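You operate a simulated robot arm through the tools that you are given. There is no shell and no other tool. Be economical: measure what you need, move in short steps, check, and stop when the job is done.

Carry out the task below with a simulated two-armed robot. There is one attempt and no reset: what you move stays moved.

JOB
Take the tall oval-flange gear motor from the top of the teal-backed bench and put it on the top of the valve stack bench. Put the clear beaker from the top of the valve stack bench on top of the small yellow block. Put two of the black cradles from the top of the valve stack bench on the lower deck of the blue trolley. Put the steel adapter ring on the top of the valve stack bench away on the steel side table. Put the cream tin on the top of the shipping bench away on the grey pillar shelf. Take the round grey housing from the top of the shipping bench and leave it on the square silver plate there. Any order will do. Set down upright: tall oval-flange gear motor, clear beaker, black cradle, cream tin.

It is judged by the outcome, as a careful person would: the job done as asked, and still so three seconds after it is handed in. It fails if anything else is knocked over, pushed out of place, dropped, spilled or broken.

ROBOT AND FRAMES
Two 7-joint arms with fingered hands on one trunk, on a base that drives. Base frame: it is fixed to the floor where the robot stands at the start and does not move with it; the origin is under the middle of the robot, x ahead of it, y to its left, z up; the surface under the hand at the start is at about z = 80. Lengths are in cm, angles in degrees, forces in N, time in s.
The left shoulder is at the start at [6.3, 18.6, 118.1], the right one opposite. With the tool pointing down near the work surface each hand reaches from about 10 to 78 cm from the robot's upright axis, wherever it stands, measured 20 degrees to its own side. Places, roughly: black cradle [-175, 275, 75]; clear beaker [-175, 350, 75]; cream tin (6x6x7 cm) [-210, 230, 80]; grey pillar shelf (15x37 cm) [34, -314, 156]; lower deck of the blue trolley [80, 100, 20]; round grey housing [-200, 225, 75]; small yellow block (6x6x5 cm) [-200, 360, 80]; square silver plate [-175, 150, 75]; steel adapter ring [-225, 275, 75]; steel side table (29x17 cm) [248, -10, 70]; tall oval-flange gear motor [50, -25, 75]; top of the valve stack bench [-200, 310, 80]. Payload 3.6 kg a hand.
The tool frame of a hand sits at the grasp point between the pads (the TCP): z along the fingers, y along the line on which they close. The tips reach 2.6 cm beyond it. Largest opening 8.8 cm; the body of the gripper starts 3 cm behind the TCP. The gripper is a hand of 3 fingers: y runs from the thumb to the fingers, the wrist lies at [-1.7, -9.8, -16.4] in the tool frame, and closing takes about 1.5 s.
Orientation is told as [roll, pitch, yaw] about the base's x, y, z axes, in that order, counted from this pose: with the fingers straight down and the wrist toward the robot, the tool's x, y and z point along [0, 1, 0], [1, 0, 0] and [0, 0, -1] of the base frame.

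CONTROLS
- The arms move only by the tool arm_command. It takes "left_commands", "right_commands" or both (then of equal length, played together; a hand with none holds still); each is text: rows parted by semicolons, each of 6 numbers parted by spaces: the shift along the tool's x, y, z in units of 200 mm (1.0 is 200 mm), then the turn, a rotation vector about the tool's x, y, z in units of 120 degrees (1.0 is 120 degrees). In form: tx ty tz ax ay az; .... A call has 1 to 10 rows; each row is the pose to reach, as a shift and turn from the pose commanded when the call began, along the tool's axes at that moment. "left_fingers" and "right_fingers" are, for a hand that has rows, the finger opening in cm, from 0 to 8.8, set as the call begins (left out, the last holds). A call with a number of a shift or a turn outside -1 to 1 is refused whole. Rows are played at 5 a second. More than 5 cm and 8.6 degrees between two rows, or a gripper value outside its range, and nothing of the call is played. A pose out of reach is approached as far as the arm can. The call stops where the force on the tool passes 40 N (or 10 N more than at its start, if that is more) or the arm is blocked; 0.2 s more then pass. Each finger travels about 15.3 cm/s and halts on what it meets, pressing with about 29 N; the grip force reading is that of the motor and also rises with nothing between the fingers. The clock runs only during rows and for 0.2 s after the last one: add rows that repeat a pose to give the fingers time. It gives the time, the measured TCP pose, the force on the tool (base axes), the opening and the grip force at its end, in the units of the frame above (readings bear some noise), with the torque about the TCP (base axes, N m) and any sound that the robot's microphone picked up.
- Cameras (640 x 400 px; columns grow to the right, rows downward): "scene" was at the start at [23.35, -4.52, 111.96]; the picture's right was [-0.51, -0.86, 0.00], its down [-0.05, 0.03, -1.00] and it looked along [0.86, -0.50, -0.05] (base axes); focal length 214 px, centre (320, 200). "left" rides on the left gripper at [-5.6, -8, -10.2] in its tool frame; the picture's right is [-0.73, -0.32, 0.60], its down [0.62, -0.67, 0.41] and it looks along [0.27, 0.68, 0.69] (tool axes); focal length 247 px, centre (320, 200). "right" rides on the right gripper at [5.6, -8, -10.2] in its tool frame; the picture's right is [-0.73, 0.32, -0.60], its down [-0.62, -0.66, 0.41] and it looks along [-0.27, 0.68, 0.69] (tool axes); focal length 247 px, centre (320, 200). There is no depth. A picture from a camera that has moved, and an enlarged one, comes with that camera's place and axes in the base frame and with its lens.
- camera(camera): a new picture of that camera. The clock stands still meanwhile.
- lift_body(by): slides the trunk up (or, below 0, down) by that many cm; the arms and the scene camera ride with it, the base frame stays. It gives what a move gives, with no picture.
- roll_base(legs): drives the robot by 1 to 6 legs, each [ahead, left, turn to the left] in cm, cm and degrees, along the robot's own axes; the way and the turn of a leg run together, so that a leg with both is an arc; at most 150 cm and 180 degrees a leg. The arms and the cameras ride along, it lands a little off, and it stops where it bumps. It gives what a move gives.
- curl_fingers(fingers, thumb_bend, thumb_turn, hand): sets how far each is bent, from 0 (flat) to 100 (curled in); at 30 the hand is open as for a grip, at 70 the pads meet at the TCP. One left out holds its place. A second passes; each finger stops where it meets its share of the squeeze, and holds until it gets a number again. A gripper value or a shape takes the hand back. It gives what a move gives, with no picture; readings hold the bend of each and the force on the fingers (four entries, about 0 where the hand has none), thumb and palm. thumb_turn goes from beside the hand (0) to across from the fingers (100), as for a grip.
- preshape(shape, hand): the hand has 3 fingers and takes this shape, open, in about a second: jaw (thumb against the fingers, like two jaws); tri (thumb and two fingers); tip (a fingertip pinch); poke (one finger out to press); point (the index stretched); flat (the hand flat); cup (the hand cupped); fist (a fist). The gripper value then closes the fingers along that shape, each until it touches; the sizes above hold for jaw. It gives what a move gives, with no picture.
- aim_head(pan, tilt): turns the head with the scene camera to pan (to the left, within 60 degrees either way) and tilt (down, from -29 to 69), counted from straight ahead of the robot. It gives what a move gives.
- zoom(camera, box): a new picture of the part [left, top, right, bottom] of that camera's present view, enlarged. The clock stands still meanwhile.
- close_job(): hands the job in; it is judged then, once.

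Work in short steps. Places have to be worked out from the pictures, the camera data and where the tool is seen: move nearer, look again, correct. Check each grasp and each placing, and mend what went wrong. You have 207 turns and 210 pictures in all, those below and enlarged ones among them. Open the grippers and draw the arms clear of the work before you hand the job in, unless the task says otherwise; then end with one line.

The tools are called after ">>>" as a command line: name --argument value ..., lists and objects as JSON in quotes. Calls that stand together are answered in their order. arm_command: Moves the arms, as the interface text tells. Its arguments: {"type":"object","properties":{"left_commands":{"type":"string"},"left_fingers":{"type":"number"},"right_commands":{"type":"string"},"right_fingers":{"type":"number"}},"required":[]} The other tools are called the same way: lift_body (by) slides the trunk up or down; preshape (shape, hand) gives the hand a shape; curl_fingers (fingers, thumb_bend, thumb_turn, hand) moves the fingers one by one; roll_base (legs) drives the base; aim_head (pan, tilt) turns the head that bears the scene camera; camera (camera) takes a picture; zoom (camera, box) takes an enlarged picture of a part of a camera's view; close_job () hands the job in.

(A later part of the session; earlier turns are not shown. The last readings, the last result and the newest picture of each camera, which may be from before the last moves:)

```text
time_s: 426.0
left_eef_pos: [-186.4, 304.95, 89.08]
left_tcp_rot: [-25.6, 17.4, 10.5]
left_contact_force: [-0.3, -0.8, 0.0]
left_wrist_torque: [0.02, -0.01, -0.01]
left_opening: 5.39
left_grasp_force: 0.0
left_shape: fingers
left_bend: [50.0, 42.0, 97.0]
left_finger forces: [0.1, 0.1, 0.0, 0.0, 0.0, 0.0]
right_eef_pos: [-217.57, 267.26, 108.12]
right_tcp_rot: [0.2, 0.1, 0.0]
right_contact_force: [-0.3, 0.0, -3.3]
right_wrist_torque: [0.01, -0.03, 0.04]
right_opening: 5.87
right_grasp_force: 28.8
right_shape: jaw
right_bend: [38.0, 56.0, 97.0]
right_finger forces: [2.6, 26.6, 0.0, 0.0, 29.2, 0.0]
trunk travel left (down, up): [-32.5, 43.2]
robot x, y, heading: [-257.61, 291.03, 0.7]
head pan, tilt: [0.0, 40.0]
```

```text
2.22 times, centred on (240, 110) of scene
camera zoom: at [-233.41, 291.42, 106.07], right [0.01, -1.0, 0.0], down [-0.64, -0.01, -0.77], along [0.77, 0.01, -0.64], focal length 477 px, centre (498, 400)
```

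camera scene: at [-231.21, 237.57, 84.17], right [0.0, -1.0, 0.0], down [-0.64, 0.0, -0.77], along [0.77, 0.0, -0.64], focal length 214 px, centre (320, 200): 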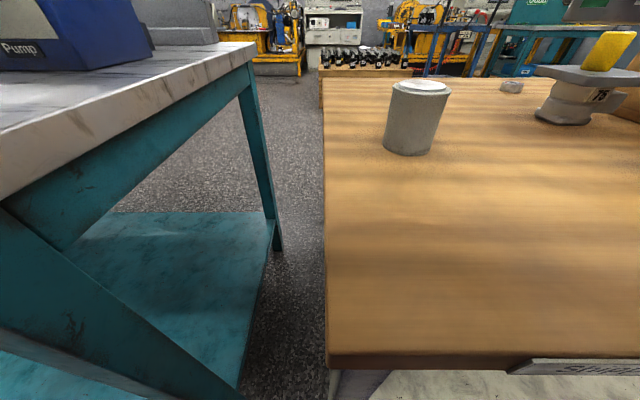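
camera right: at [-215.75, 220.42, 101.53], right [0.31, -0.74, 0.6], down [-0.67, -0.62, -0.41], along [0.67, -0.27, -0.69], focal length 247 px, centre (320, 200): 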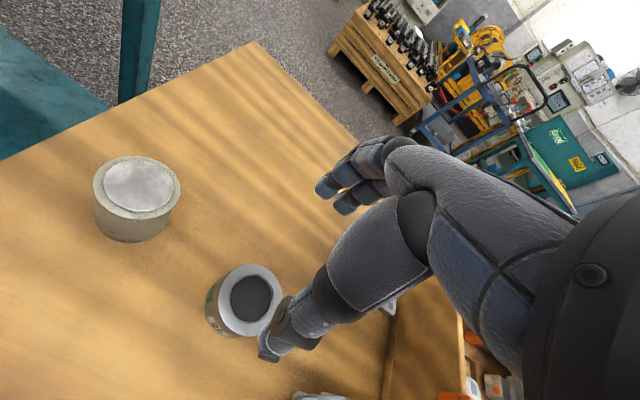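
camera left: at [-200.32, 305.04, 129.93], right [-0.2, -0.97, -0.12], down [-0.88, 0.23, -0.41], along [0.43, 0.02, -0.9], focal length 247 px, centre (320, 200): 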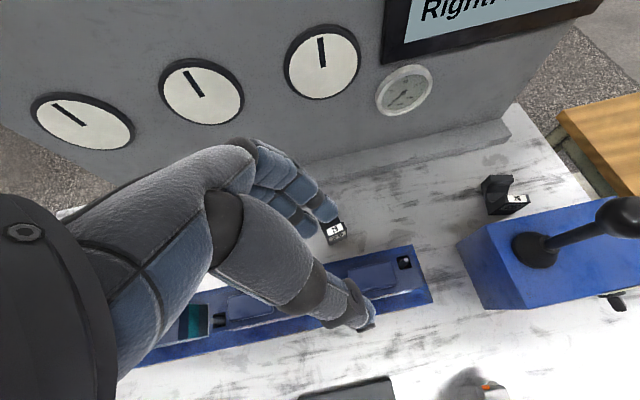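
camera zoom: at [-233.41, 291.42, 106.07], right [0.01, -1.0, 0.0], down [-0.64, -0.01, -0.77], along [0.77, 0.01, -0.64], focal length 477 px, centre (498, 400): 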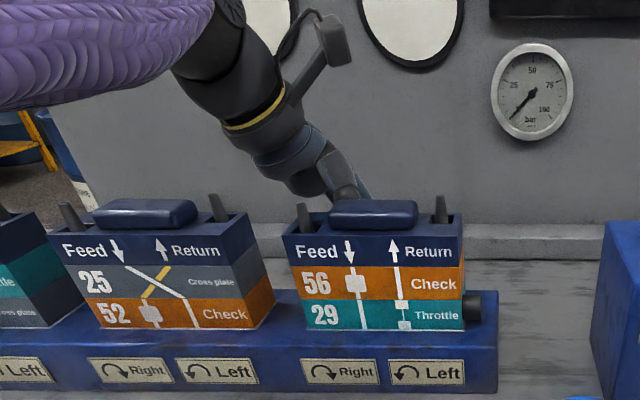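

>>> arm_command --left_commands "0.035 0.026 0.073 0 0 0; 0.07 0.052 0.146 0 0 0; 0.07 0.052 0.146 0 0 0"

>>> curl_fingers --hand "left" --fingers 85 --thumb_bend 85

>>> zoom --camera "left" --box '[200, 130, 440, 370]'

```text
time_s: 426.8
left_eef_pos: [-186.92, 304.88, 85.88]
left_tcp_rot: [-25.7, 17.3, 10.5]
left_contact_force: [2.6, 1.3, 7.6]
left_wrist_torque: [-0.12, 0.3, -0.05]
left_opening: 5.62
left_grasp_force: 4.1
left_shape: fingers
left_bend: [50.0, 40.0, 96.0]
left_finger forces: [0.0, 0.8, 0.0, 0.0, 7.6, 0.0]
left hand out of reach, approached as far as the arm can: row 2, 3
right_eef_pos: [-217.7, 267.2, 108.07]
right_tcp_rot: [0.2, 0.1, -0.1]
right_contact_force: [-0.3, 1.0, -3.5]
right_wrist_torque: [0.02, 0.02, -0.02]
right_opening: 5.85
right_grasp_force: 29.0
right_shape: jaw
right_bend: [38.0, 56.0, 97.0]
right_finger forces: [2.8, 26.5, 0.0, 0.0, 29.2, 0.1]
trunk travel left (down, up): [-32.5, 43.2]
robot x, y, heading: [-257.5, 291.23, 0.7]
head pan, tilt: [0.0, 40.0]
```

```text
time_s: 427.8
left_eef_pos: [-186.97, 305.0, 85.84]
left_tcp_rot: [-25.6, 17.4, 10.6]
left_contact_force: [2.5, 4.9, 14.8]
left_wrist_torque: [-0.25, 0.68, -0.24]
left_opening: 2.01
left_grasp_force: 11.7
left_shape: fingers
left_bend: [84.0, 44.0, 96.0]
left_finger forces: [0.0, 4.0, 0.0, 0.0, 18.8, 0.0]
right_eef_pos: [-217.78, 267.24, 108.22]
right_tcp_rot: [0.2, 0.0, 0.0]
right_contact_force: [0.0, -0.3, -4.3]
right_wrist_torque: [0.03, 0.0, 0.0]
right_opening: 5.86
right_grasp_force: 29.1
right_shape: jaw
right_bend: [38.0, 56.0, 97.0]
right_finger forces: [2.6, 26.4, 0.0, 0.0, 29.1, 0.0]
trunk travel left (down, up): [-32.5, 43.2]
robot x, y, heading: [-257.49, 291.22, 0.5]
head pan, tilt: [0.0, 40.0]
```

```text
1.67 times, centred on (320, 250) of left
camera zoom: at [-191.03, 303.63, 99.21], right [-0.2, -0.97, -0.12], down [-0.88, 0.23, -0.41], along [0.43, 0.02, -0.9], focal length 412 px, centre (320, 117)
```

zoom: 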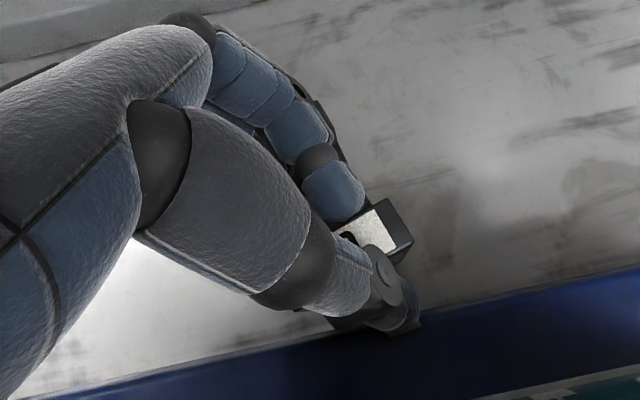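

The thumb is stuck on the rack's edge and the cradle slid toward the rack. I open, rise 2 cm, and will push the cradle back with the thumb to make room.

>>> curl_fingers --hand "left" --fingers 46 --thumb_bend 44

>>> arm_command --left_commands "-0.02 -0.015 -0.043 0 0 0; -0.041 -0.03 -0.086 0 0 0; -0.041 -0.03 -0.086 0 0 0"

>>> zoom --camera "left" --box '[200, 130, 440, 370]'

```text
time_s: 428.8
left_eef_pos: [-187.02, 304.9, 85.81]
left_tcp_rot: [-25.6, 17.5, 10.5]
left_contact_force: [1.4, 2.1, 14.9]
left_wrist_torque: [-0.18, 0.56, -0.09]
left_opening: 5.93
left_grasp_force: 8.6
left_shape: fingers
left_bend: [47.0, 41.0, 95.0]
left_finger forces: [0.0, 3.4, 0.0, 0.1, 13.0, 0.0]
right_eef_pos: [-217.68, 267.17, 108.11]
right_tcp_rot: [0.2, 0.0, -0.2]
right_contact_force: [0.5, -0.7, -3.2]
right_wrist_torque: [0.02, 0.03, 0.0]
right_opening: 5.84
right_grasp_force: 29.2
right_shape: jaw
right_bend: [38.0, 56.0, 97.0]
right_finger forces: [2.6, 26.4, 0.0, 0.0, 29.2, 0.0]
trunk travel left (down, up): [-32.5, 43.2]
robot x, y, heading: [-257.59, 291.08, 0.8]
head pan, tilt: [0.0, 40.0]
```

```text
time_s: 429.6
left_eef_pos: [-186.64, 304.97, 87.34]
left_tcp_rot: [-25.6, 17.7, 10.4]
left_contact_force: [-0.1, 0.4, -0.5]
left_wrist_torque: [0.02, 0.02, 0.0]
left_opening: 5.57
left_grasp_force: 0.1
left_shape: fingers
left_bend: [46.0, 44.0, 97.0]
left_finger forces: [0.0, 0.0, 0.0, 0.0, 0.0, 0.1]
left hand out of reach, approached as far as the arm can: row 2, 3
right_eef_pos: [-217.52, 267.17, 108.14]
right_tcp_rot: [0.3, 0.1, -0.2]
right_contact_force: [1.1, 0.1, -2.7]
right_wrist_torque: [-0.02, 0.01, 0.01]
right_opening: 5.88
right_grasp_force: 28.9
right_shape: jaw
right_bend: [38.0, 56.0, 97.0]
right_finger forces: [2.6, 26.5, 0.1, 0.0, 29.2, 0.1]
trunk travel left (down, up): [-32.5, 43.2]
robot x, y, heading: [-257.5, 291.03, 0.6]
head pan, tilt: [0.0, 40.0]
```

```text
1.67 times, centred on (320, 250) of left
camera zoom: at [-190.5, 303.58, 100.87], right [-0.2, -0.97, -0.12], down [-0.88, 0.23, -0.41], along [0.42, 0.02, -0.91], focal length 412 px, centre (320, 117)
```

zoom: 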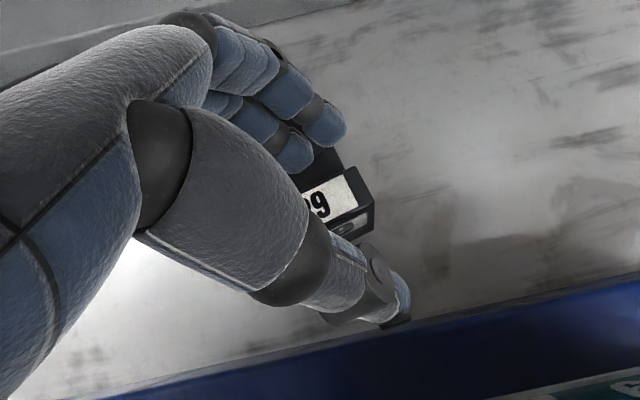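

There's a small gap at the thumb now. I use the base for the push: lower the trunk 0.7 cm and drive forward 3 cm so the thumb pushes the cradle away from the rack.

>>> lift_body --by -0.7

>>> roll_base --legs '[[3, 0, -0.6]]'

>>> zoom --camera "left" --box '[200, 130, 440, 370]'

```text
time_s: 430.1
left_eef_pos: [-186.48, 304.84, 86.66]
left_tcp_rot: [-25.5, 17.8, 10.5]
left_contact_force: [0.3, 0.6, -0.5]
left_wrist_torque: [-0.01, 0.0, 0.02]
left_opening: 5.6
left_grasp_force: 0.1
left_shape: fingers
left_bend: [46.0, 44.0, 97.0]
left_finger forces: [0.0, 0.0, 0.0, 0.0, 0.1, 0.0]
right_eef_pos: [-217.47, 267.26, 107.38]
right_tcp_rot: [0.2, 0.3, 0.0]
right_contact_force: [0.2, 0.2, -3.7]
right_wrist_torque: [0.0, -0.03, 0.02]
right_opening: 5.88
right_grasp_force: 29.0
right_shape: jaw
right_bend: [38.0, 56.0, 97.0]
right_finger forces: [2.5, 26.4, 0.0, 0.0, 29.2, 0.0]
trunk travel left (down, up): [-31.8, 43.9]
robot x, y, heading: [-257.39, 291.12, 0.4]
head pan, tilt: [0.0, 40.0]
```

```text
time_s: 431.0
left_eef_pos: [-184.16, 304.28, 86.54]
left_tcp_rot: [-25.5, 17.9, 9.9]
left_contact_force: [0.4, -0.2, -0.7]
left_wrist_torque: [-0.03, 0.0, 0.0]
left_opening: 5.58
left_grasp_force: 0.2
left_shape: fingers
left_bend: [46.0, 44.0, 97.0]
left_finger forces: [0.0, 0.0, 0.1, 0.0, 0.0, 0.0]
right_eef_pos: [-215.42, 266.83, 107.33]
right_tcp_rot: [0.3, 0.4, -0.6]
right_contact_force: [1.2, 0.1, -4.3]
right_wrist_torque: [0.0, 0.01, 0.04]
right_opening: 5.87
right_grasp_force: 29.1
right_shape: jaw
right_bend: [38.0, 56.0, 97.0]
right_finger forces: [2.8, 26.7, 0.1, 0.1, 29.4, 0.0]
trunk travel left (down, up): [-31.8, 43.9]
robot x, y, heading: [-255.34, 291.05, -0.1]
head pan, tilt: [0.0, 40.0]
```

```text
1.67 times, centred on (320, 250) of left
camera zoom: at [-187.93, 302.95, 100.03], right [-0.21, -0.97, -0.12], down [-0.88, 0.24, -0.41], along [0.42, 0.02, -0.91], focal length 412 px, centre (320, 117)
```

zoom: 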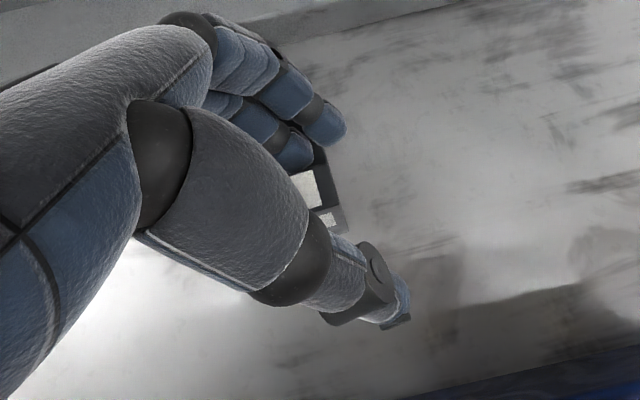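

The cradle moved clear of the rack (upright now near x≈-184.5). I shift +1 cm in y, lower 1.1 cm, and close.

>>> arm_command --left_commands "0.033 0.012 0.012 0 0 0; 0.066 0.025 0.024 0 0 0; 0.066 0.025 0.024 0 0 0"

>>> zoom --camera "left" --box '[200, 130, 440, 370]'

```text
time_s: 431.8
left_eef_pos: [-184.03, 305.27, 85.67]
left_tcp_rot: [-25.4, 17.6, 10.0]
left_contact_force: [0.3, -0.8, -0.6]
left_wrist_torque: [0.01, -0.02, -0.02]
left_opening: 5.63
left_grasp_force: 0.0
left_shape: fingers
left_bend: [46.0, 44.0, 97.0]
left_finger forces: [0.2, 0.1, 0.1, 0.0, 0.1, 0.1]
right_eef_pos: [-215.51, 266.79, 107.38]
right_tcp_rot: [0.2, 0.3, -0.6]
right_contact_force: [0.1, -0.8, -3.3]
right_wrist_torque: [0.02, 0.0, -0.01]
right_opening: 5.86
right_grasp_force: 28.9
right_shape: jaw
right_bend: [38.0, 56.0, 97.0]
right_finger forces: [2.7, 26.8, 0.1, 0.1, 29.4, 0.1]
trunk travel left (down, up): [-31.8, 43.9]
robot x, y, heading: [-254.95, 291.01, -0.1]
head pan, tilt: [0.0, 40.0]
```

```text
1.67 times, centred on (320, 250) of left
camera zoom: at [-188.05, 303.93, 99.03], right [-0.21, -0.97, -0.12], down [-0.88, 0.24, -0.41], along [0.42, 0.02, -0.91], focal length 412 px, centre (320, 117)
```

zoom: 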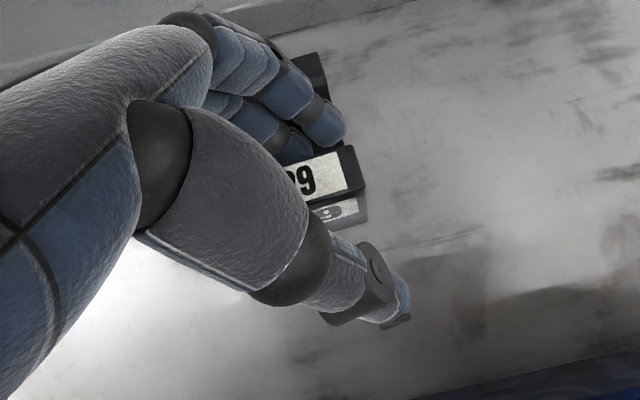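

Now the fingers are in the U, the thumb is clear in front of the label face. I close.

>>> curl_fingers --hand "left" --fingers 85 --thumb_bend 85

>>> zoom --camera "left" --box '[200, 130, 440, 370]'

```text
time_s: 432.8
left_eef_pos: [-184.08, 305.21, 85.66]
left_tcp_rot: [-25.6, 17.7, 9.9]
left_contact_force: [1.0, -2.2, 1.5]
left_wrist_torque: [-0.02, -0.29, -0.06]
left_opening: 1.14
left_grasp_force: 26.0
left_shape: fingers
left_bend: [65.0, 67.0, 95.0]
left_finger forces: [10.6, 16.0, 0.0, 0.0, 25.9, 0.0]
right_eef_pos: [-215.66, 266.88, 107.36]
right_tcp_rot: [0.2, 0.4, -0.6]
right_contact_force: [-0.6, -0.1, -3.8]
right_wrist_torque: [0.0, 0.02, -0.02]
right_opening: 5.87
right_grasp_force: 29.2
right_shape: jaw
right_bend: [38.0, 56.0, 97.0]
right_finger forces: [2.7, 26.8, 0.0, 0.0, 29.4, 0.1]
trunk travel left (down, up): [-31.8, 43.9]
robot x, y, heading: [-255.19, 291.46, 0.2]
head pan, tilt: [0.0, 40.0]
```

```text
1.67 times, centred on (320, 250) of left
camera zoom: at [-188.06, 303.9, 99.06], right [-0.21, -0.97, -0.12], down [-0.88, 0.24, -0.41], along [0.42, 0.02, -0.91], focal length 412 px, centre (320, 117)
```

zoom: 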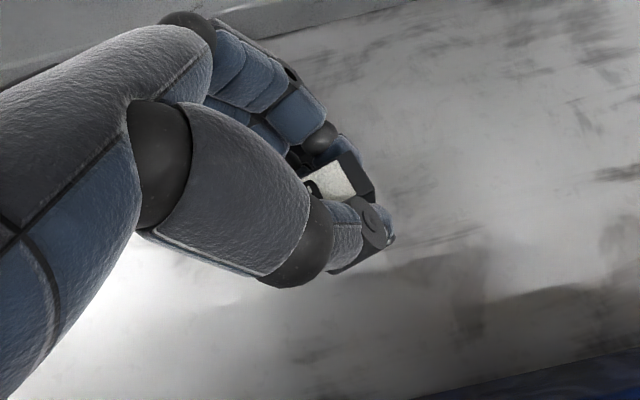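

Firm three-point grip. I lift with the trunk (21 cm) and back off.

>>> lift_body --by 21

>>> camera --camera "left"

>>> roll_base --legs '[[-45, 0, 0]]'

>>> camera --camera "scene"

```text
time_s: 435.0
left_eef_pos: [-185.09, 305.27, 113.29]
left_tcp_rot: [-26.4, 12.3, 9.6]
left_contact_force: [-0.2, -0.5, -6.2]
left_wrist_torque: [0.0, 0.08, 0.02]
left_opening: 1.01
left_grasp_force: 23.1
left_shape: fingers
left_bend: [65.0, 69.0, 95.0]
left_finger forces: [20.6, 3.3, 0.1, 0.0, 22.6, 0.0]
right_eef_pos: [-215.49, 266.91, 128.33]
right_tcp_rot: [0.2, 0.2, -0.6]
right_contact_force: [0.8, 0.1, -3.9]
right_wrist_torque: [0.0, 0.03, 0.01]
right_opening: 5.87
right_grasp_force: 29.0
right_shape: jaw
right_bend: [38.0, 56.0, 97.0]
right_finger forces: [2.6, 26.8, 0.1, 0.0, 29.4, 0.0]
trunk travel left (down, up): [-52.8, 22.9]
robot x, y, heading: [-255.36, 291.18, 0.2]
head pan, tilt: [0.0, 40.0]
```

```text
48 pictures are left
camera left: at [-190.31, 303.96, 126.18], right [-0.2, -0.97, -0.14], down [-0.84, 0.24, -0.49], along [0.51, 0.02, -0.86], focal length 247 px, centre (320, 200)
```

left: 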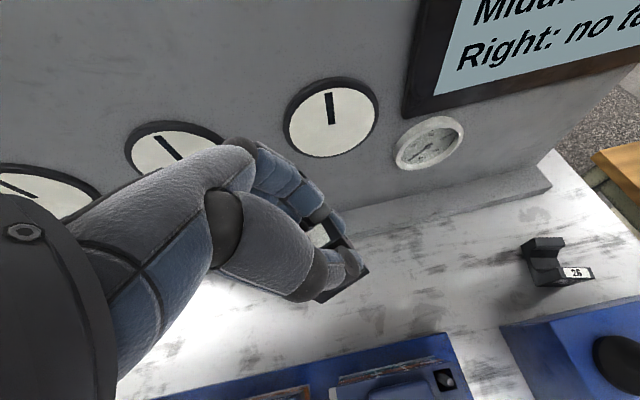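

```text
time_s: 437.7
left_eef_pos: [-230.15, 305.11, 113.23]
left_tcp_rot: [-26.5, 12.2, 9.5]
left_contact_force: [-0.6, 1.1, -6.7]
left_wrist_torque: [-0.02, 0.09, 0.07]
left_opening: 1.02
left_grasp_force: 22.9
left_shape: fingers
left_bend: [65.0, 69.0, 95.0]
left_finger forces: [20.6, 3.3, 0.0, 0.1, 22.7, 0.0]
right_eef_pos: [-260.76, 266.84, 128.34]
right_tcp_rot: [0.2, 0.3, -0.8]
right_contact_force: [-1.0, -0.3, -3.7]
right_wrist_torque: [0.01, 0.0, 0.0]
right_opening: 5.86
right_grasp_force: 28.8
right_shape: jaw
right_bend: [38.0, 56.0, 97.0]
right_finger forces: [2.7, 26.7, 0.0, 0.0, 29.4, 0.0]
trunk travel left (down, up): [-52.8, 22.9]
robot x, y, heading: [-300.41, 291.02, -0.0]
head pan, tilt: [0.0, 40.0]
```

```text
47 pictures are left
camera scene: at [-278.25, 291.24, 127.48], right [0.0, -1.0, 0.0], down [-0.64, 0.0, -0.77], along [0.77, 0.0, -0.64], focal length 214 px, centre (320, 200)
```

scene: 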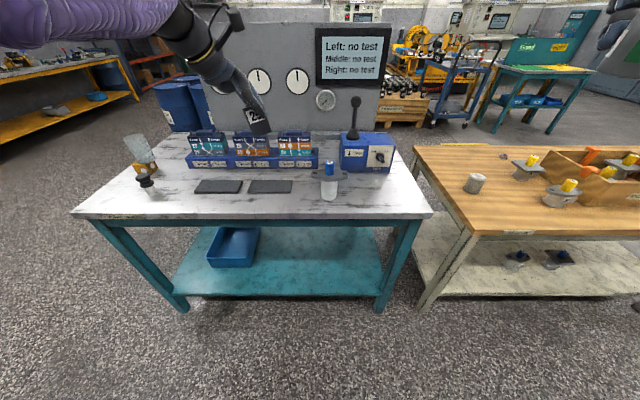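

Cradle A is in hand and everything on the valve bench looks in order. I draw the left hand in, lower the trunk, and drive the south route to the east side of the shipping bench.

>>> arm_command --left_commands "0 -0.24 0 0 0 0; 0 -0.48 0 0 0 0; 0 -0.72 0 0 0 0; 0 -0.96 0 0 0 0; 0 -0.96 0 0 0 0"

>>> lift_body --by -20

>>> roll_base --legs '[[0, -150, 0], [0, -108, 0], [150, 0, 0], [80, 0, 0], [0, 50, 0]]'

>>> roll_base --legs '[[0, 0, 90], [0, 0, 90]]'

>>> aim_head --pan 0 --tilt 35

>>> camera --camera "scene"

```text
time_s: 438.9
left_eef_pos: [-248.64, 302.05, 117.13]
left_tcp_rot: [-26.5, 12.3, 9.6]
left_contact_force: [0.3, 0.4, -6.5]
left_wrist_torque: [0.04, 0.07, 0.0]
left_opening: 0.98
left_grasp_force: 24.2
left_shape: fingers
left_bend: [64.0, 71.0, 95.0]
left_finger forces: [21.2, 3.8, 0.0, 0.0, 22.9, 0.0]
right_eef_pos: [-260.48, 266.74, 128.33]
right_tcp_rot: [0.3, 0.4, -0.8]
right_contact_force: [0.0, 0.4, -4.6]
right_wrist_torque: [-0.02, 0.0, 0.0]
right_opening: 5.86
right_grasp_force: 29.0
right_shape: jaw
right_bend: [38.0, 56.0, 97.0]
right_finger forces: [2.7, 26.9, 0.0, 0.0, 29.3, 0.0]
trunk travel left (down, up): [-52.8, 22.9]
robot x, y, heading: [-300.28, 290.93, -0.2]
head pan, tilt: [0.0, 40.0]
```

```text
time_s: 441.1
left_eef_pos: [-248.73, 302.0, 97.37]
left_tcp_rot: [-26.5, 12.2, 9.4]
left_contact_force: [0.8, 0.1, -5.7]
left_wrist_torque: [0.04, 0.09, 0.01]
left_opening: 1.01
left_grasp_force: 24.0
left_shape: fingers
left_bend: [64.0, 71.0, 95.0]
left_finger forces: [21.2, 3.6, 0.0, 0.0, 22.9, 0.0]
right_eef_pos: [-260.68, 266.91, 108.54]
right_tcp_rot: [0.1, 0.4, -0.7]
right_contact_force: [-0.5, 0.3, -4.4]
right_wrist_torque: [-0.02, -0.01, -0.01]
right_opening: 5.86
right_grasp_force: 28.4
right_shape: jaw
right_bend: [38.0, 56.0, 97.0]
right_finger forces: [2.7, 26.7, 0.0, 0.0, 29.5, 0.0]
trunk travel left (down, up): [-32.8, 42.9]
robot x, y, heading: [-300.05, 291.21, -0.1]
head pan, tilt: [0.0, 40.0]
```

```text
time_s: 467.1
left_eef_pos: [-19.77, 101.9, 97.27]
left_tcp_rot: [-26.5, 12.2, 11.3]
left_contact_force: [0.5, -0.2, -5.2]
left_wrist_torque: [0.03, 0.05, 0.02]
left_opening: 0.98
left_grasp_force: 24.1
left_shape: fingers
left_bend: [64.0, 71.0, 95.0]
left_finger forces: [21.2, 3.5, 0.0, 0.0, 23.0, 0.0]
right_eef_pos: [-30.68, 66.41, 108.35]
right_tcp_rot: [0.0, 0.3, 1.1]
right_contact_force: [-0.3, 0.5, -3.2]
right_wrist_torque: [0.02, 0.0, 0.0]
right_opening: 5.87
right_grasp_force: 29.2
right_shape: jaw
right_bend: [38.0, 56.0, 97.0]
right_finger forces: [2.8, 26.5, 0.1, 0.0, 29.2, 0.0]
trunk travel left (down, up): [-32.8, 42.9]
robot x, y, heading: [-71.29, 89.9, 1.3]
head pan, tilt: [0.0, 40.0]
```

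```text
time_s: 475.2
left_eef_pos: [-122.36, 77.22, 97.18]
left_tcp_rot: [-26.4, 12.4, -169.0]
left_contact_force: [0.3, 0.4, -5.9]
left_wrist_torque: [-0.05, -0.06, -0.03]
left_opening: 0.92
left_grasp_force: 22.4
left_shape: fingers
left_bend: [65.0, 71.0, 95.0]
left_finger forces: [19.5, 3.2, 0.0, 0.1, 20.9, 0.0]
right_eef_pos: [-111.3, 112.66, 108.34]
right_tcp_rot: [0.2, 0.2, -179.2]
right_contact_force: [-0.2, 0.4, -2.6]
right_wrist_torque: [0.01, -0.02, -0.04]
right_opening: 5.84
right_grasp_force: 29.6
right_shape: jaw
right_bend: [38.0, 57.0, 97.0]
right_finger forces: [2.7, 25.5, 0.0, 0.0, 28.0, 0.0]
trunk travel left (down, up): [-32.8, 42.9]
robot x, y, heading: [-70.95, 89.7, -178.5]
head pan, tilt: [0.0, 40.0]
```

```text
time_s: 475.8
left_eef_pos: [-122.38, 77.27, 97.22]
left_tcp_rot: [-26.6, 12.3, -168.9]
left_contact_force: [0.8, 0.9, -6.0]
left_wrist_torque: [-0.08, -0.09, -0.01]
left_opening: 0.94
left_grasp_force: 22.4
left_shape: fingers
left_bend: [65.0, 71.0, 95.0]
left_finger forces: [19.7, 3.3, 0.1, 0.1, 21.0, 0.0]
right_eef_pos: [-111.32, 112.81, 108.34]
right_tcp_rot: [0.2, 0.4, -179.3]
right_contact_force: [-0.1, -0.4, -3.6]
right_wrist_torque: [-0.02, 0.0, -0.01]
right_opening: 5.87
right_grasp_force: 28.9
right_shape: jaw
right_bend: [38.0, 57.0, 97.0]
right_finger forces: [2.8, 25.5, 0.0, 0.1, 28.2, 0.0]
trunk travel left (down, up): [-32.8, 42.9]
robot x, y, heading: [-70.98, 89.73, -178.7]
head pan, tilt: [0.0, 35.0]
```

```text
46 pictures are left
camera scene: at [-95.19, 88.97, 107.13], right [-0.02, 1.0, 0.0], down [0.57, 0.01, -0.82], along [-0.82, -0.02, -0.57], focal length 214 px, centre (320, 200)
```

scene: 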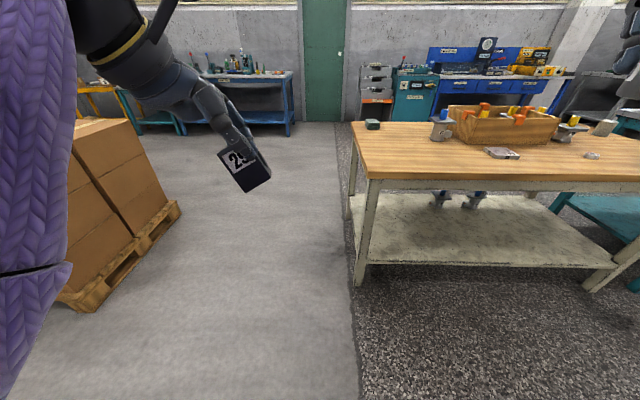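

Plate seen at about (-180.6, 162.5), near the bench's east edge (x≈-157). I raise and tuck the left hand, then move in front of it.

>>> arm_command --left_commands "-0.078 -0.11 -0.157 0 0 0; -0.156 -0.22 -0.315 0 0 0; -0.234 -0.33 -0.472 0 0 0; -0.312 -0.44 -0.63 0 0 0; -0.39 -0.55 -0.787 0 0 0; -0.39 -0.55 -0.787 0 0 0"

>>> roll_base --legs '[[0, -50, -1.3], [50, 0, 0]]'

>>> camera --camera "right"

>>> camera --camera "scene"

```text
time_s: 477.2
left_eef_pos: [-115.51, 78.54, 116.65]
left_tcp_rot: [-26.5, 12.4, -168.9]
left_contact_force: [-0.5, -0.1, -5.9]
left_wrist_torque: [-0.06, -0.05, 0.01]
left_opening: 0.92
left_grasp_force: 23.6
left_shape: fingers
left_bend: [65.0, 71.0, 95.0]
left_finger forces: [21.2, 3.5, 0.0, 0.0, 22.5, 0.1]
right_eef_pos: [-111.48, 112.76, 108.37]
right_tcp_rot: [0.1, 0.4, -179.2]
right_contact_force: [0.3, -0.4, -3.0]
right_wrist_torque: [-0.01, -0.03, -0.01]
right_opening: 5.84
right_grasp_force: 29.2
right_shape: jaw
right_bend: [38.0, 57.0, 97.0]
right_finger forces: [2.9, 25.5, 0.0, 0.1, 28.1, 0.1]
trunk travel left (down, up): [-32.8, 42.9]
robot x, y, heading: [-71.31, 89.4, -178.7]
head pan, tilt: [0.0, 35.0]
```

```text
time_s: 482.7
left_eef_pos: [-166.33, 129.35, 116.54]
left_tcp_rot: [-26.6, 12.4, -170.1]
left_contact_force: [0.2, -0.9, -6.9]
left_wrist_torque: [-0.04, -0.08, 0.02]
left_opening: 0.93
left_grasp_force: 23.1
left_shape: fingers
left_bend: [65.0, 71.0, 95.0]
left_finger forces: [21.1, 3.7, 0.0, 0.1, 22.3, 0.1]
right_eef_pos: [-161.5, 163.56, 108.35]
right_tcp_rot: [0.2, 0.4, 179.6]
right_contact_force: [-0.5, 0.7, -4.0]
right_wrist_torque: [-0.05, -0.03, 0.03]
right_opening: 5.87
right_grasp_force: 29.0
right_shape: jaw
right_bend: [38.0, 57.0, 97.0]
right_finger forces: [2.8, 25.6, 0.0, 0.0, 28.2, 0.0]
trunk travel left (down, up): [-32.8, 42.9]
robot x, y, heading: [-121.48, 139.57, -179.7]
head pan, tilt: [0.0, 35.0]
```

```text
45 pictures are left
camera right: at [-153.67, 157.94, 118.61], right [-0.32, 0.74, 0.59], down [0.67, 0.62, -0.41], along [-0.67, 0.27, -0.69], focal length 247 px, centre (320, 200)
```

right: 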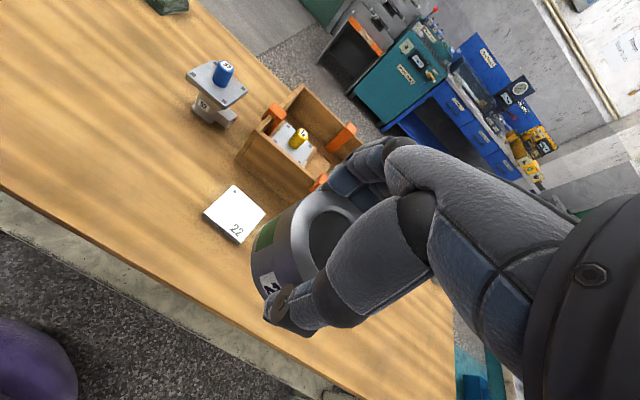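

```text
44 pictures are left
camera scene: at [-145.89, 139.47, 107.12], right [-0.01, 1.0, 0.0], down [0.57, 0.0, -0.82], along [-0.82, 0.0, -0.57], focal length 214 px, centre (320, 200)
```

scene: 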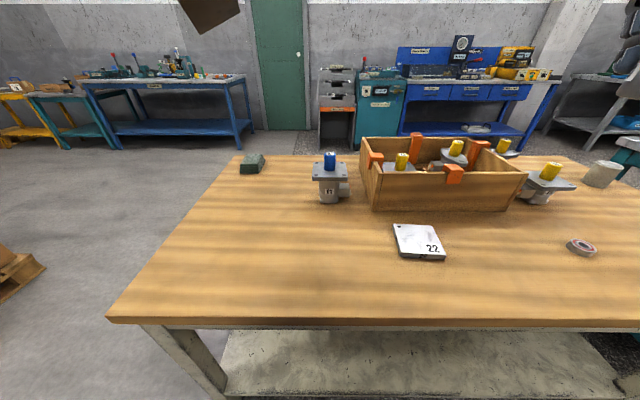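

Plate centre (-179.4, 160.5). I lower the trunk 20 cm and bring the housing over it.

>>> lift_body --by -20

>>> arm_command --right_commands "0.04 0.22 0 0 0 0; 0.08 0.45 0 0 0 0; 0.12 0.67 0 0 0 0; 0.155 0.895 0.05 0 0 0; 0.155 0.895 0.2 0 0 0; 0.155 0.895 0.3 0 0 0; 0.155 0.895 0.3 0 0 0"

>>> camera --camera "scene"

>>> camera --camera "right"

```text
time_s: 484.9
left_eef_pos: [-166.22, 129.34, 96.76]
left_tcp_rot: [-26.5, 12.3, -170.1]
left_contact_force: [-0.2, 0.6, -5.9]
left_wrist_torque: [-0.05, -0.1, -0.03]
left_opening: 0.91
left_grasp_force: 23.7
left_shape: fingers
left_bend: [65.0, 71.0, 95.0]
left_finger forces: [21.0, 3.6, 0.1, 0.1, 22.6, 0.0]
right_eef_pos: [-166.08, 163.61, 81.73]
right_tcp_rot: [0.1, 11.5, 179.6]
right_contact_force: [0.2, -0.4, -3.2]
right_wrist_torque: [-0.01, 0.02, -0.01]
right_opening: 5.86
right_grasp_force: 29.3
right_shape: jaw
right_bend: [38.0, 57.0, 97.0]
right_finger forces: [2.8, 26.0, 0.0, 0.0, 28.1, 0.0]
trunk travel left (down, up): [-12.8, 62.9]
robot x, y, heading: [-122.01, 139.68, -179.5]
head pan, tilt: [0.0, 35.0]
```

```text
time_s: 486.1
left_eef_pos: [-166.21, 129.42, 96.59]
left_tcp_rot: [-26.4, 12.3, -170.1]
left_contact_force: [-0.6, 0.1, -6.8]
left_wrist_torque: [-0.04, -0.09, -0.01]
left_opening: 0.95
left_grasp_force: 23.8
left_shape: fingers
left_bend: [65.0, 71.0, 95.0]
left_finger forces: [21.1, 3.7, 0.0, 0.1, 22.3, 0.0]
right_eef_pos: [-183.61, 160.36, 75.61]
right_tcp_rot: [0.4, 10.3, 179.9]
right_contact_force: [4.4, 4.5, 25.4]
right_wrist_torque: [0.11, 0.35, 0.04]
right_opening: 5.64
right_grasp_force: 29.0
right_shape: jaw
right_bend: [37.0, 59.0, 97.0]
right_finger forces: [0.9, 29.4, 0.0, 0.0, 37.8, 0.0]
trunk travel left (down, up): [-12.8, 62.9]
robot x, y, heading: [-121.48, 139.56, -179.8]
head pan, tilt: [0.0, 35.0]
stopped in row 6 (right hand): the force on the tool passed its limit at 48 N (the readings are from after the stop); the commanded pose is now the measured one
```

```text
43 pictures are left
camera scene: at [-149.57, 139.44, 85.25], right [0.0, 1.0, 0.0], down [0.57, 0.0, -0.82], along [-0.82, 0.0, -0.57], focal length 214 px, centre (320, 200)
```

scene: 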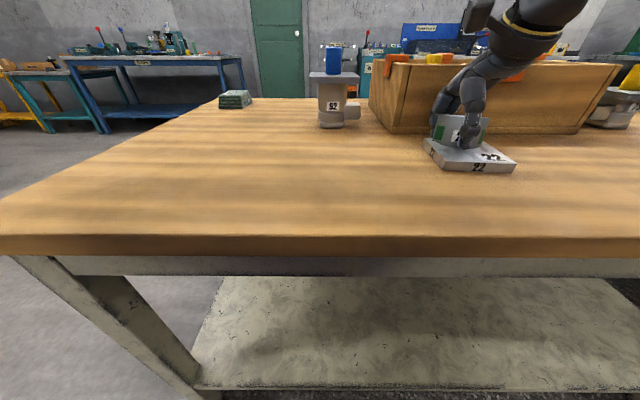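

```text
42 pictures are left
camera right: at [-177.66, 154.72, 86.99], right [-0.42, 0.74, 0.53], down [0.73, 0.62, -0.29], along [-0.54, 0.26, -0.8], focal length 247 px, centre (320, 200)
```

right: 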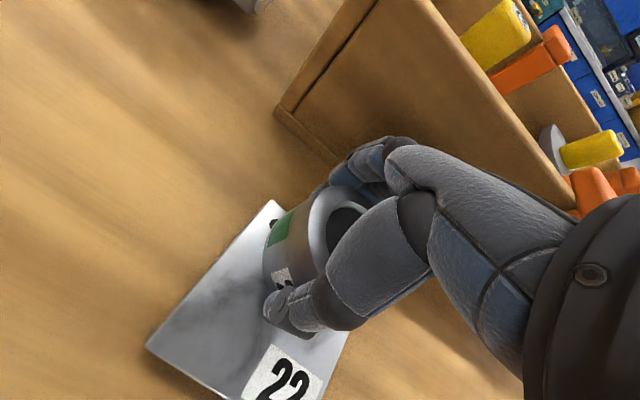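

The trunk lowering had tilted and dropped the right hand, so it touched early. I lift 3 cm, level the hand, and shift 5 cm toward me over the plate's centre.

>>> arm_command --right_commands "0 -0.027 -0.148 0 0 0; 0 -0.027 -0.148 -0.043 0 0; 0 -0.15 -0.125 -0.086 0 0; 0 -0.273 -0.103 -0.086 0 0; 0 -0.273 -0.103 -0.086 0 0"

>>> zoom --camera "scene" --box '[370, 80, 570, 220]'

>>> camera --camera "right"

```text
time_s: 487.3
left_eef_pos: [-166.32, 129.31, 96.65]
left_tcp_rot: [-26.4, 12.3, -170.1]
left_contact_force: [0.3, 0.0, -6.3]
left_wrist_torque: [-0.03, -0.05, 0.0]
left_opening: 0.93
left_grasp_force: 23.7
left_shape: fingers
left_bend: [65.0, 71.0, 95.0]
left_finger forces: [21.1, 3.4, 0.0, 0.0, 22.5, 0.0]
right_eef_pos: [-178.38, 160.36, 78.1]
right_tcp_rot: [0.3, 0.3, 179.7]
right_contact_force: [-0.5, 0.1, -4.5]
right_wrist_torque: [-0.01, 0.01, -0.02]
right_opening: 5.69
right_grasp_force: 29.4
right_shape: jaw
right_bend: [37.0, 59.0, 96.0]
right_finger forces: [1.8, 28.8, 0.0, 0.0, 30.4, 0.0]
trunk travel left (down, up): [-12.8, 62.9]
robot x, y, heading: [-121.57, 139.44, -179.5]
head pan, tilt: [0.0, 35.0]
```

```text
2.86 times, centred on (470, 150) of scene
camera zoom: at [-149.58, 139.46, 85.24], right [-0.01, 1.0, 0.0], down [0.57, 0.0, -0.82], along [-0.82, 0.0, -0.57], focal length 613 px, centre (-109, 343)
```

zoom: 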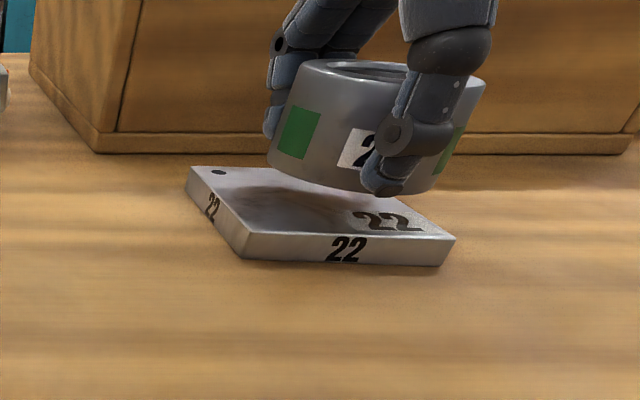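

```text
40 pictures are left
camera right: at [-170.65, 154.79, 88.5], right [-0.32, 0.74, 0.59], down [0.67, 0.62, -0.41], along [-0.67, 0.27, -0.69], focal length 247 px, centre (320, 200)
```

right: 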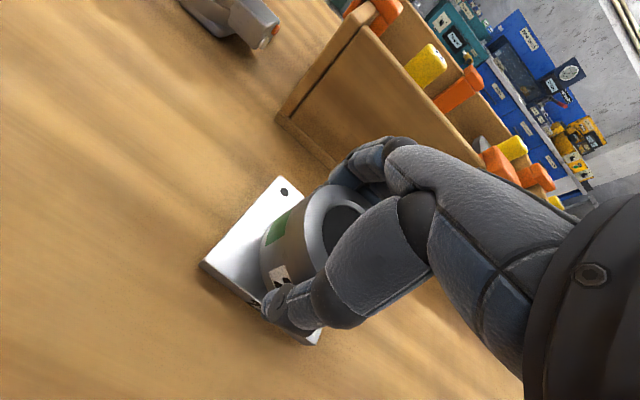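

The housing hovers over the plate's centre. I lower to contact in small steps.

>>> arm_command --right_commands "0.02 0 0.02 0 0 0; 0.02 0 0.04 0 0 0; 0.02 0 0.06 0 0 0; 0.02 0 0.075 0 0 0; 0.02 0 0.075 0 0 0"

>>> zoom --camera "scene" --box '[370, 80, 570, 220]'

```text
time_s: 488.5
left_eef_pos: [-166.4, 129.44, 96.71]
left_tcp_rot: [-26.4, 12.3, -170.1]
left_contact_force: [0.2, -0.6, -5.5]
left_wrist_torque: [-0.04, -0.08, 0.01]
left_opening: 0.92
left_grasp_force: 23.8
left_shape: fingers
left_bend: [65.0, 71.0, 95.0]
left_finger forces: [21.1, 3.5, 0.1, 0.0, 22.5, 0.0]
right_eef_pos: [-178.46, 159.9, 76.64]
right_tcp_rot: [0.3, 0.3, 179.9]
right_contact_force: [-1.2, 0.7, -3.2]
right_wrist_torque: [-0.01, 0.02, 0.0]
right_opening: 5.69
right_grasp_force: 29.8
right_shape: jaw
right_bend: [37.0, 59.0, 96.0]
right_finger forces: [1.6, 28.8, 0.0, 0.0, 30.2, 0.1]
trunk travel left (down, up): [-12.8, 62.9]
robot x, y, heading: [-121.6, 139.29, -179.9]
head pan, tilt: [0.0, 35.0]
```

```text
2.86 times, centred on (470, 150) of scene
camera zoom: at [-149.58, 139.46, 85.25], right [0.0, 1.0, 0.0], down [0.57, 0.0, -0.82], along [-0.82, 0.0, -0.57], focal length 613 px, centre (-109, 343)
```

zoom: 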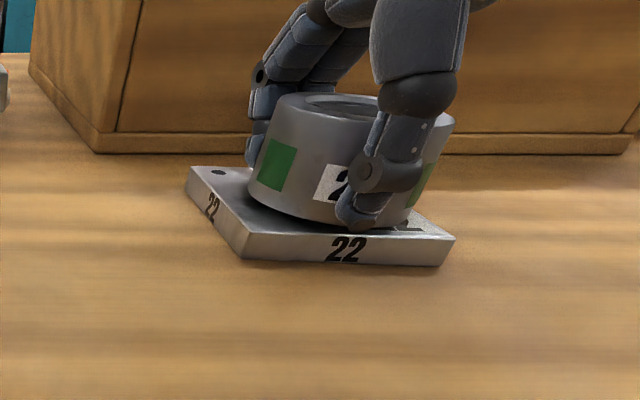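

>>> arm_command --right_commands "0 0 0.01 0 0 0; 0 0 0.02 0 0 0; 0 0 0.03 0 0 0; 0 0 0.04 0 0 0; 0 0 0.04 0 0 0"

```text
time_s: 489.7
left_eef_pos: [-166.07, 129.3, 96.78]
left_tcp_rot: [-26.5, 12.3, -170.1]
left_contact_force: [0.3, 0.2, -5.5]
left_wrist_torque: [-0.04, -0.07, -0.02]
left_opening: 0.92
left_grasp_force: 23.6
left_shape: fingers
left_bend: [65.0, 71.0, 95.0]
left_finger forces: [21.1, 3.6, 0.0, 0.0, 22.6, 0.0]
right_eef_pos: [-178.51, 159.85, 76.41]
right_tcp_rot: [0.4, -0.2, 179.7]
right_contact_force: [1.0, 2.3, 21.9]
right_wrist_torque: [0.33, 0.7, -0.06]
right_opening: 5.68
right_grasp_force: 28.8
right_shape: jaw
right_bend: [37.0, 59.0, 96.0]
right_finger forces: [1.6, 32.1, 0.0, 0.0, 34.4, 0.0]
trunk travel left (down, up): [-12.8, 62.9]
robot x, y, heading: [-121.46, 139.49, -179.8]
head pan, tilt: [0.0, 35.0]
```

Contact. I relieve, open and rise.

>>> arm_command --right_commands "0 0 -0.03 0 0 0; 0 0 -0.03 0 0 0"

>>> arm_command --right_commands "0 0 0 0 0 0; 0 0 0 0 0 0; 0 0 0 0 0 0; 0 0 0 0 0 0; 0 0 -0.15 0 0 0; 0 0 -0.35 0 0 0; 0 0 -0.55 0 0 0; 0 -0.1 -0.75 0 0 0; 0 -0.2 -0.95 0 0 0" --right_fingers 8.8

>>> zoom --camera "scene" --box '[370, 80, 570, 220]'

```text
time_s: 490.3
left_eef_pos: [-166.28, 129.4, 96.68]
left_tcp_rot: [-26.5, 12.4, -170.2]
left_contact_force: [0.4, 0.0, -5.3]
left_wrist_torque: [-0.05, -0.1, 0.01]
left_opening: 0.93
left_grasp_force: 23.4
left_shape: fingers
left_bend: [65.0, 71.0, 95.0]
left_finger forces: [21.1, 3.5, 0.0, 0.0, 22.5, 0.1]
right_eef_pos: [-178.45, 159.82, 76.53]
right_tcp_rot: [0.3, 0.5, 179.7]
right_contact_force: [-2.3, -0.7, 5.5]
right_wrist_torque: [0.08, 0.34, 0.07]
right_opening: 5.7
right_grasp_force: 29.1
right_shape: jaw
right_bend: [36.0, 59.0, 96.0]
right_finger forces: [1.7, 31.8, 0.0, 0.1, 30.8, 0.0]
trunk travel left (down, up): [-12.8, 62.9]
robot x, y, heading: [-121.82, 139.33, -179.6]
head pan, tilt: [0.0, 35.0]
```

```text
time_s: 492.3
left_eef_pos: [-166.19, 129.44, 96.78]
left_tcp_rot: [-26.5, 12.3, -170.0]
left_contact_force: [-0.3, 1.4, -5.3]
left_wrist_torque: [-0.06, -0.09, -0.02]
left_opening: 0.93
left_grasp_force: 23.1
left_shape: fingers
left_bend: [65.0, 71.0, 95.0]
left_finger forces: [21.0, 3.6, 0.0, 0.0, 22.6, 0.1]
right_eef_pos: [-174.5, 159.89, 95.63]
right_tcp_rot: [0.3, 0.3, 179.8]
right_contact_force: [0.0, -0.5, -0.7]
right_wrist_torque: [0.0, 0.01, 0.0]
right_opening: 8.76
right_grasp_force: 0.1
right_shape: jaw
right_bend: [30.0, 30.0, 98.0]
right_finger forces: [0.0, 0.1, 0.0, 0.0, 0.0, 0.0]
trunk travel left (down, up): [-12.8, 62.9]
robot x, y, heading: [-121.62, 139.32, -179.6]
head pan, tilt: [0.0, 35.0]
```

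```text
2.86 times, centred on (470, 150) of scene
camera zoom: at [-149.52, 139.44, 85.28], right [-0.01, 1.0, 0.0], down [0.57, 0.0, -0.82], along [-0.82, 0.0, -0.57], focal length 613 px, centre (-109, 343)
```

zoom: 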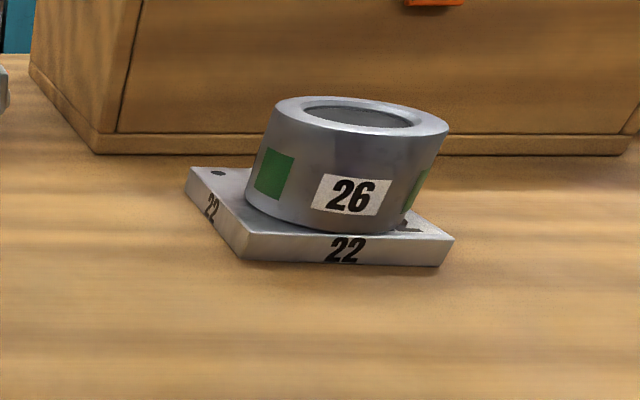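

Housing sits well on the plate. Now cradle A to the trolley: I back off, turn round and stage in front of the trolley.

>>> roll_base --legs '[[-50, 0, 0], [0, 0, -90], [0, 0, -90], [30, -70, 0]]'

>>> lift_body --by -12.3

```text
time_s: 506.7
left_eef_pos: [2.44, 78.37, 96.69]
left_tcp_rot: [-26.4, 12.2, 8.8]
left_contact_force: [-0.3, 1.2, -5.6]
left_wrist_torque: [0.02, 0.08, 0.03]
left_opening: 0.9
left_grasp_force: 21.8
left_shape: fingers
left_bend: [65.0, 71.0, 95.0]
left_finger forces: [19.3, 3.2, 0.0, 0.0, 20.4, 0.0]
right_eef_pos: [10.28, 47.63, 95.57]
right_tcp_rot: [0.3, 0.2, -1.2]
right_contact_force: [-0.1, -0.4, -0.6]
right_wrist_torque: [0.0, 0.04, 0.01]
right_opening: 8.77
right_grasp_force: 0.1
right_shape: jaw
right_bend: [30.0, 30.0, 98.0]
right_finger forces: [0.0, 0.0, 0.0, 0.1, 0.1, 0.1]
trunk travel left (down, up): [-12.8, 62.9]
robot x, y, heading: [-42.48, 69.08, -0.9]
head pan, tilt: [0.0, 35.0]
```

```text
time_s: 508.2
left_eef_pos: [2.91, 78.23, 83.95]
left_tcp_rot: [-26.2, 13.3, 8.9]
left_contact_force: [-1.1, -0.1, -5.1]
left_wrist_torque: [0.1, 0.06, 0.02]
left_opening: 0.92
left_grasp_force: 22.0
left_shape: fingers
left_bend: [65.0, 71.0, 95.0]
left_finger forces: [19.4, 3.5, 0.0, 0.0, 20.9, 0.1]
right_eef_pos: [10.22, 47.71, 83.48]
right_tcp_rot: [0.3, 0.1, -1.2]
right_contact_force: [0.1, 0.0, -0.4]
right_wrist_torque: [0.01, 0.02, -0.01]
right_opening: 8.79
right_grasp_force: 0.1
right_shape: jaw
right_bend: [30.0, 30.0, 98.0]
right_finger forces: [0.0, 0.0, 0.0, 0.0, 0.1, 0.1]
trunk travel left (down, up): [-0.5, 75.2]
robot x, y, heading: [-42.29, 69.06, -0.8]
head pan, tilt: [0.0, 35.0]
```

I extend and lower the left hand in front of the trolley, and tuck the right hand back and up.

>>> arm_command --left_commands "0.128 0.148 0.089 0.006 0 0; 0.255 0.297 0.178 0.011 0 0; 0.383 0.445 0.268 0.017 0 0; 0.51 0.593 0.357 0.022 0 0; 0.638 0.742 0.446 0.028 0 0; 0.765 0.89 0.535 0.033 0 0; 0.765 0.89 0.535 0.033 0 0" --right_commands "0 -0.1 -0.15 0 0 0; 0 -0.2 -0.3 0 0 0; 0 -0.3 -0.45 0 0 0; 0 -0.4 -0.6 0 0 0; 0 -0.45 -0.75 0 0 0; 0 -0.5 -0.85 0 0 0; 0 -0.5 -0.85 0 0 0"

```text
time_s: 509.8
left_eef_pos: [15.19, 89.26, 63.98]
left_tcp_rot: [-26.6, 16.9, 7.1]
left_contact_force: [-0.3, -0.1, -6.6]
left_wrist_torque: [0.08, 0.01, 0.02]
left_opening: 0.87
left_grasp_force: 22.5
left_shape: fingers
left_bend: [65.0, 71.0, 95.0]
left_finger forces: [19.6, 4.0, 0.0, 0.1, 21.2, 0.0]
left hand out of reach, approached as far as the arm can: row 1, 2
right_eef_pos: [0.12, 47.81, 100.23]
right_tcp_rot: [0.3, 0.2, -1.3]
right_contact_force: [-0.7, 0.5, 0.4]
right_wrist_torque: [0.01, -0.03, -0.05]
right_opening: 8.79
right_grasp_force: 0.1
right_shape: jaw
right_bend: [30.0, 30.0, 98.0]
right_finger forces: [0.0, 0.0, 0.0, 0.1, 0.0, 0.0]
trunk travel left (down, up): [-0.5, 75.2]
robot x, y, heading: [-42.22, 68.96, -0.7]
head pan, tilt: [0.0, 35.0]
```

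>>> arm_command --left_commands "0.1 0.076 0.155 0 0 0; 0.2 0.152 0.31 0 0 0; 0.3 0.228 0.466 0 0 0; 0.4 0.304 0.622 0 0 0; 0.5 0.38 0.777 0 0 0; 0.5 0.38 0.777 0 0 0"

>>> arm_command --left_commands "0.083 0.064 0.13 0 0 0; 0.167 0.127 0.259 0 0 0; 0.25 0.19 0.388 0 0 0; 0.334 0.254 0.518 0 0 0; 0.334 0.254 0.518 0 0 0"

>>> zoom --camera "scene" --box '[140, 160, 400, 360]'

```text
time_s: 511.2
left_eef_pos: [16.7, 91.5, 44.12]
left_tcp_rot: [-26.6, 16.8, 7.1]
left_contact_force: [-0.1, -0.8, -5.6]
left_wrist_torque: [0.06, 0.04, 0.04]
left_opening: 0.88
left_grasp_force: 22.3
left_shape: fingers
left_bend: [65.0, 71.0, 95.0]
left_finger forces: [19.3, 4.2, 0.1, 0.1, 21.0, 0.1]
right_eef_pos: [0.2, 47.68, 100.26]
right_tcp_rot: [0.4, 0.1, -1.2]
right_contact_force: [-0.1, 0.0, 0.7]
right_wrist_torque: [0.02, 0.01, 0.02]
right_opening: 8.79
right_grasp_force: 0.0
right_shape: jaw
right_bend: [30.0, 30.0, 98.0]
right_finger forces: [0.1, 0.1, 0.0, 0.0, 0.0, 0.0]
trunk travel left (down, up): [-0.5, 75.2]
robot x, y, heading: [-42.56, 69.12, -0.7]
head pan, tilt: [0.0, 35.0]
```

```text
time_s: 512.4
left_eef_pos: [17.78, 93.1, 31.05]
left_tcp_rot: [-26.7, 16.8, 7.0]
left_contact_force: [-0.2, 0.6, -6.4]
left_wrist_torque: [0.07, 0.02, -0.01]
left_opening: 0.86
left_grasp_force: 22.2
left_shape: fingers
left_bend: [65.0, 71.0, 95.0]
left_finger forces: [19.1, 4.1, 0.0, 0.1, 20.7, 0.1]
right_eef_pos: [0.24, 47.76, 100.17]
right_tcp_rot: [0.3, 0.2, -1.2]
right_contact_force: [1.0, -0.5, -0.7]
right_wrist_torque: [-0.02, 0.0, -0.02]
right_opening: 8.77
right_grasp_force: 0.0
right_shape: jaw
right_bend: [30.0, 30.0, 98.0]
right_finger forces: [0.1, 0.0, 0.1, 0.0, 0.0, 0.0]
trunk travel left (down, up): [-0.5, 75.2]
robot x, y, heading: [-42.48, 68.83, -0.6]
head pan, tilt: [0.0, 35.0]
```

```text
2.00 times, centred on (270, 260) of scene
camera zoom: at [-11.74, 68.78, 72.02], right [-0.01, -1.0, 0.0], down [-0.57, 0.01, -0.82], along [0.82, -0.01, -0.57], focal length 429 px, centre (420, 80)
```

zoom: 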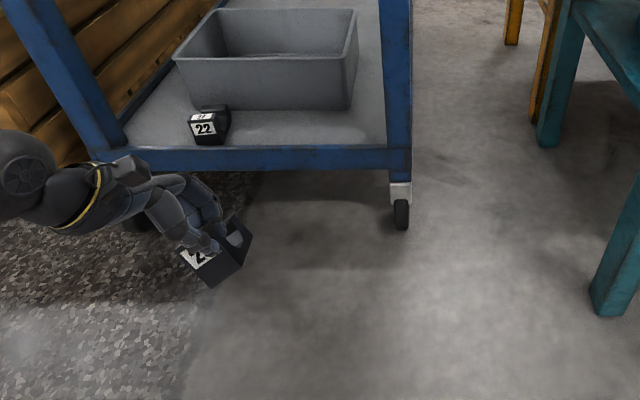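

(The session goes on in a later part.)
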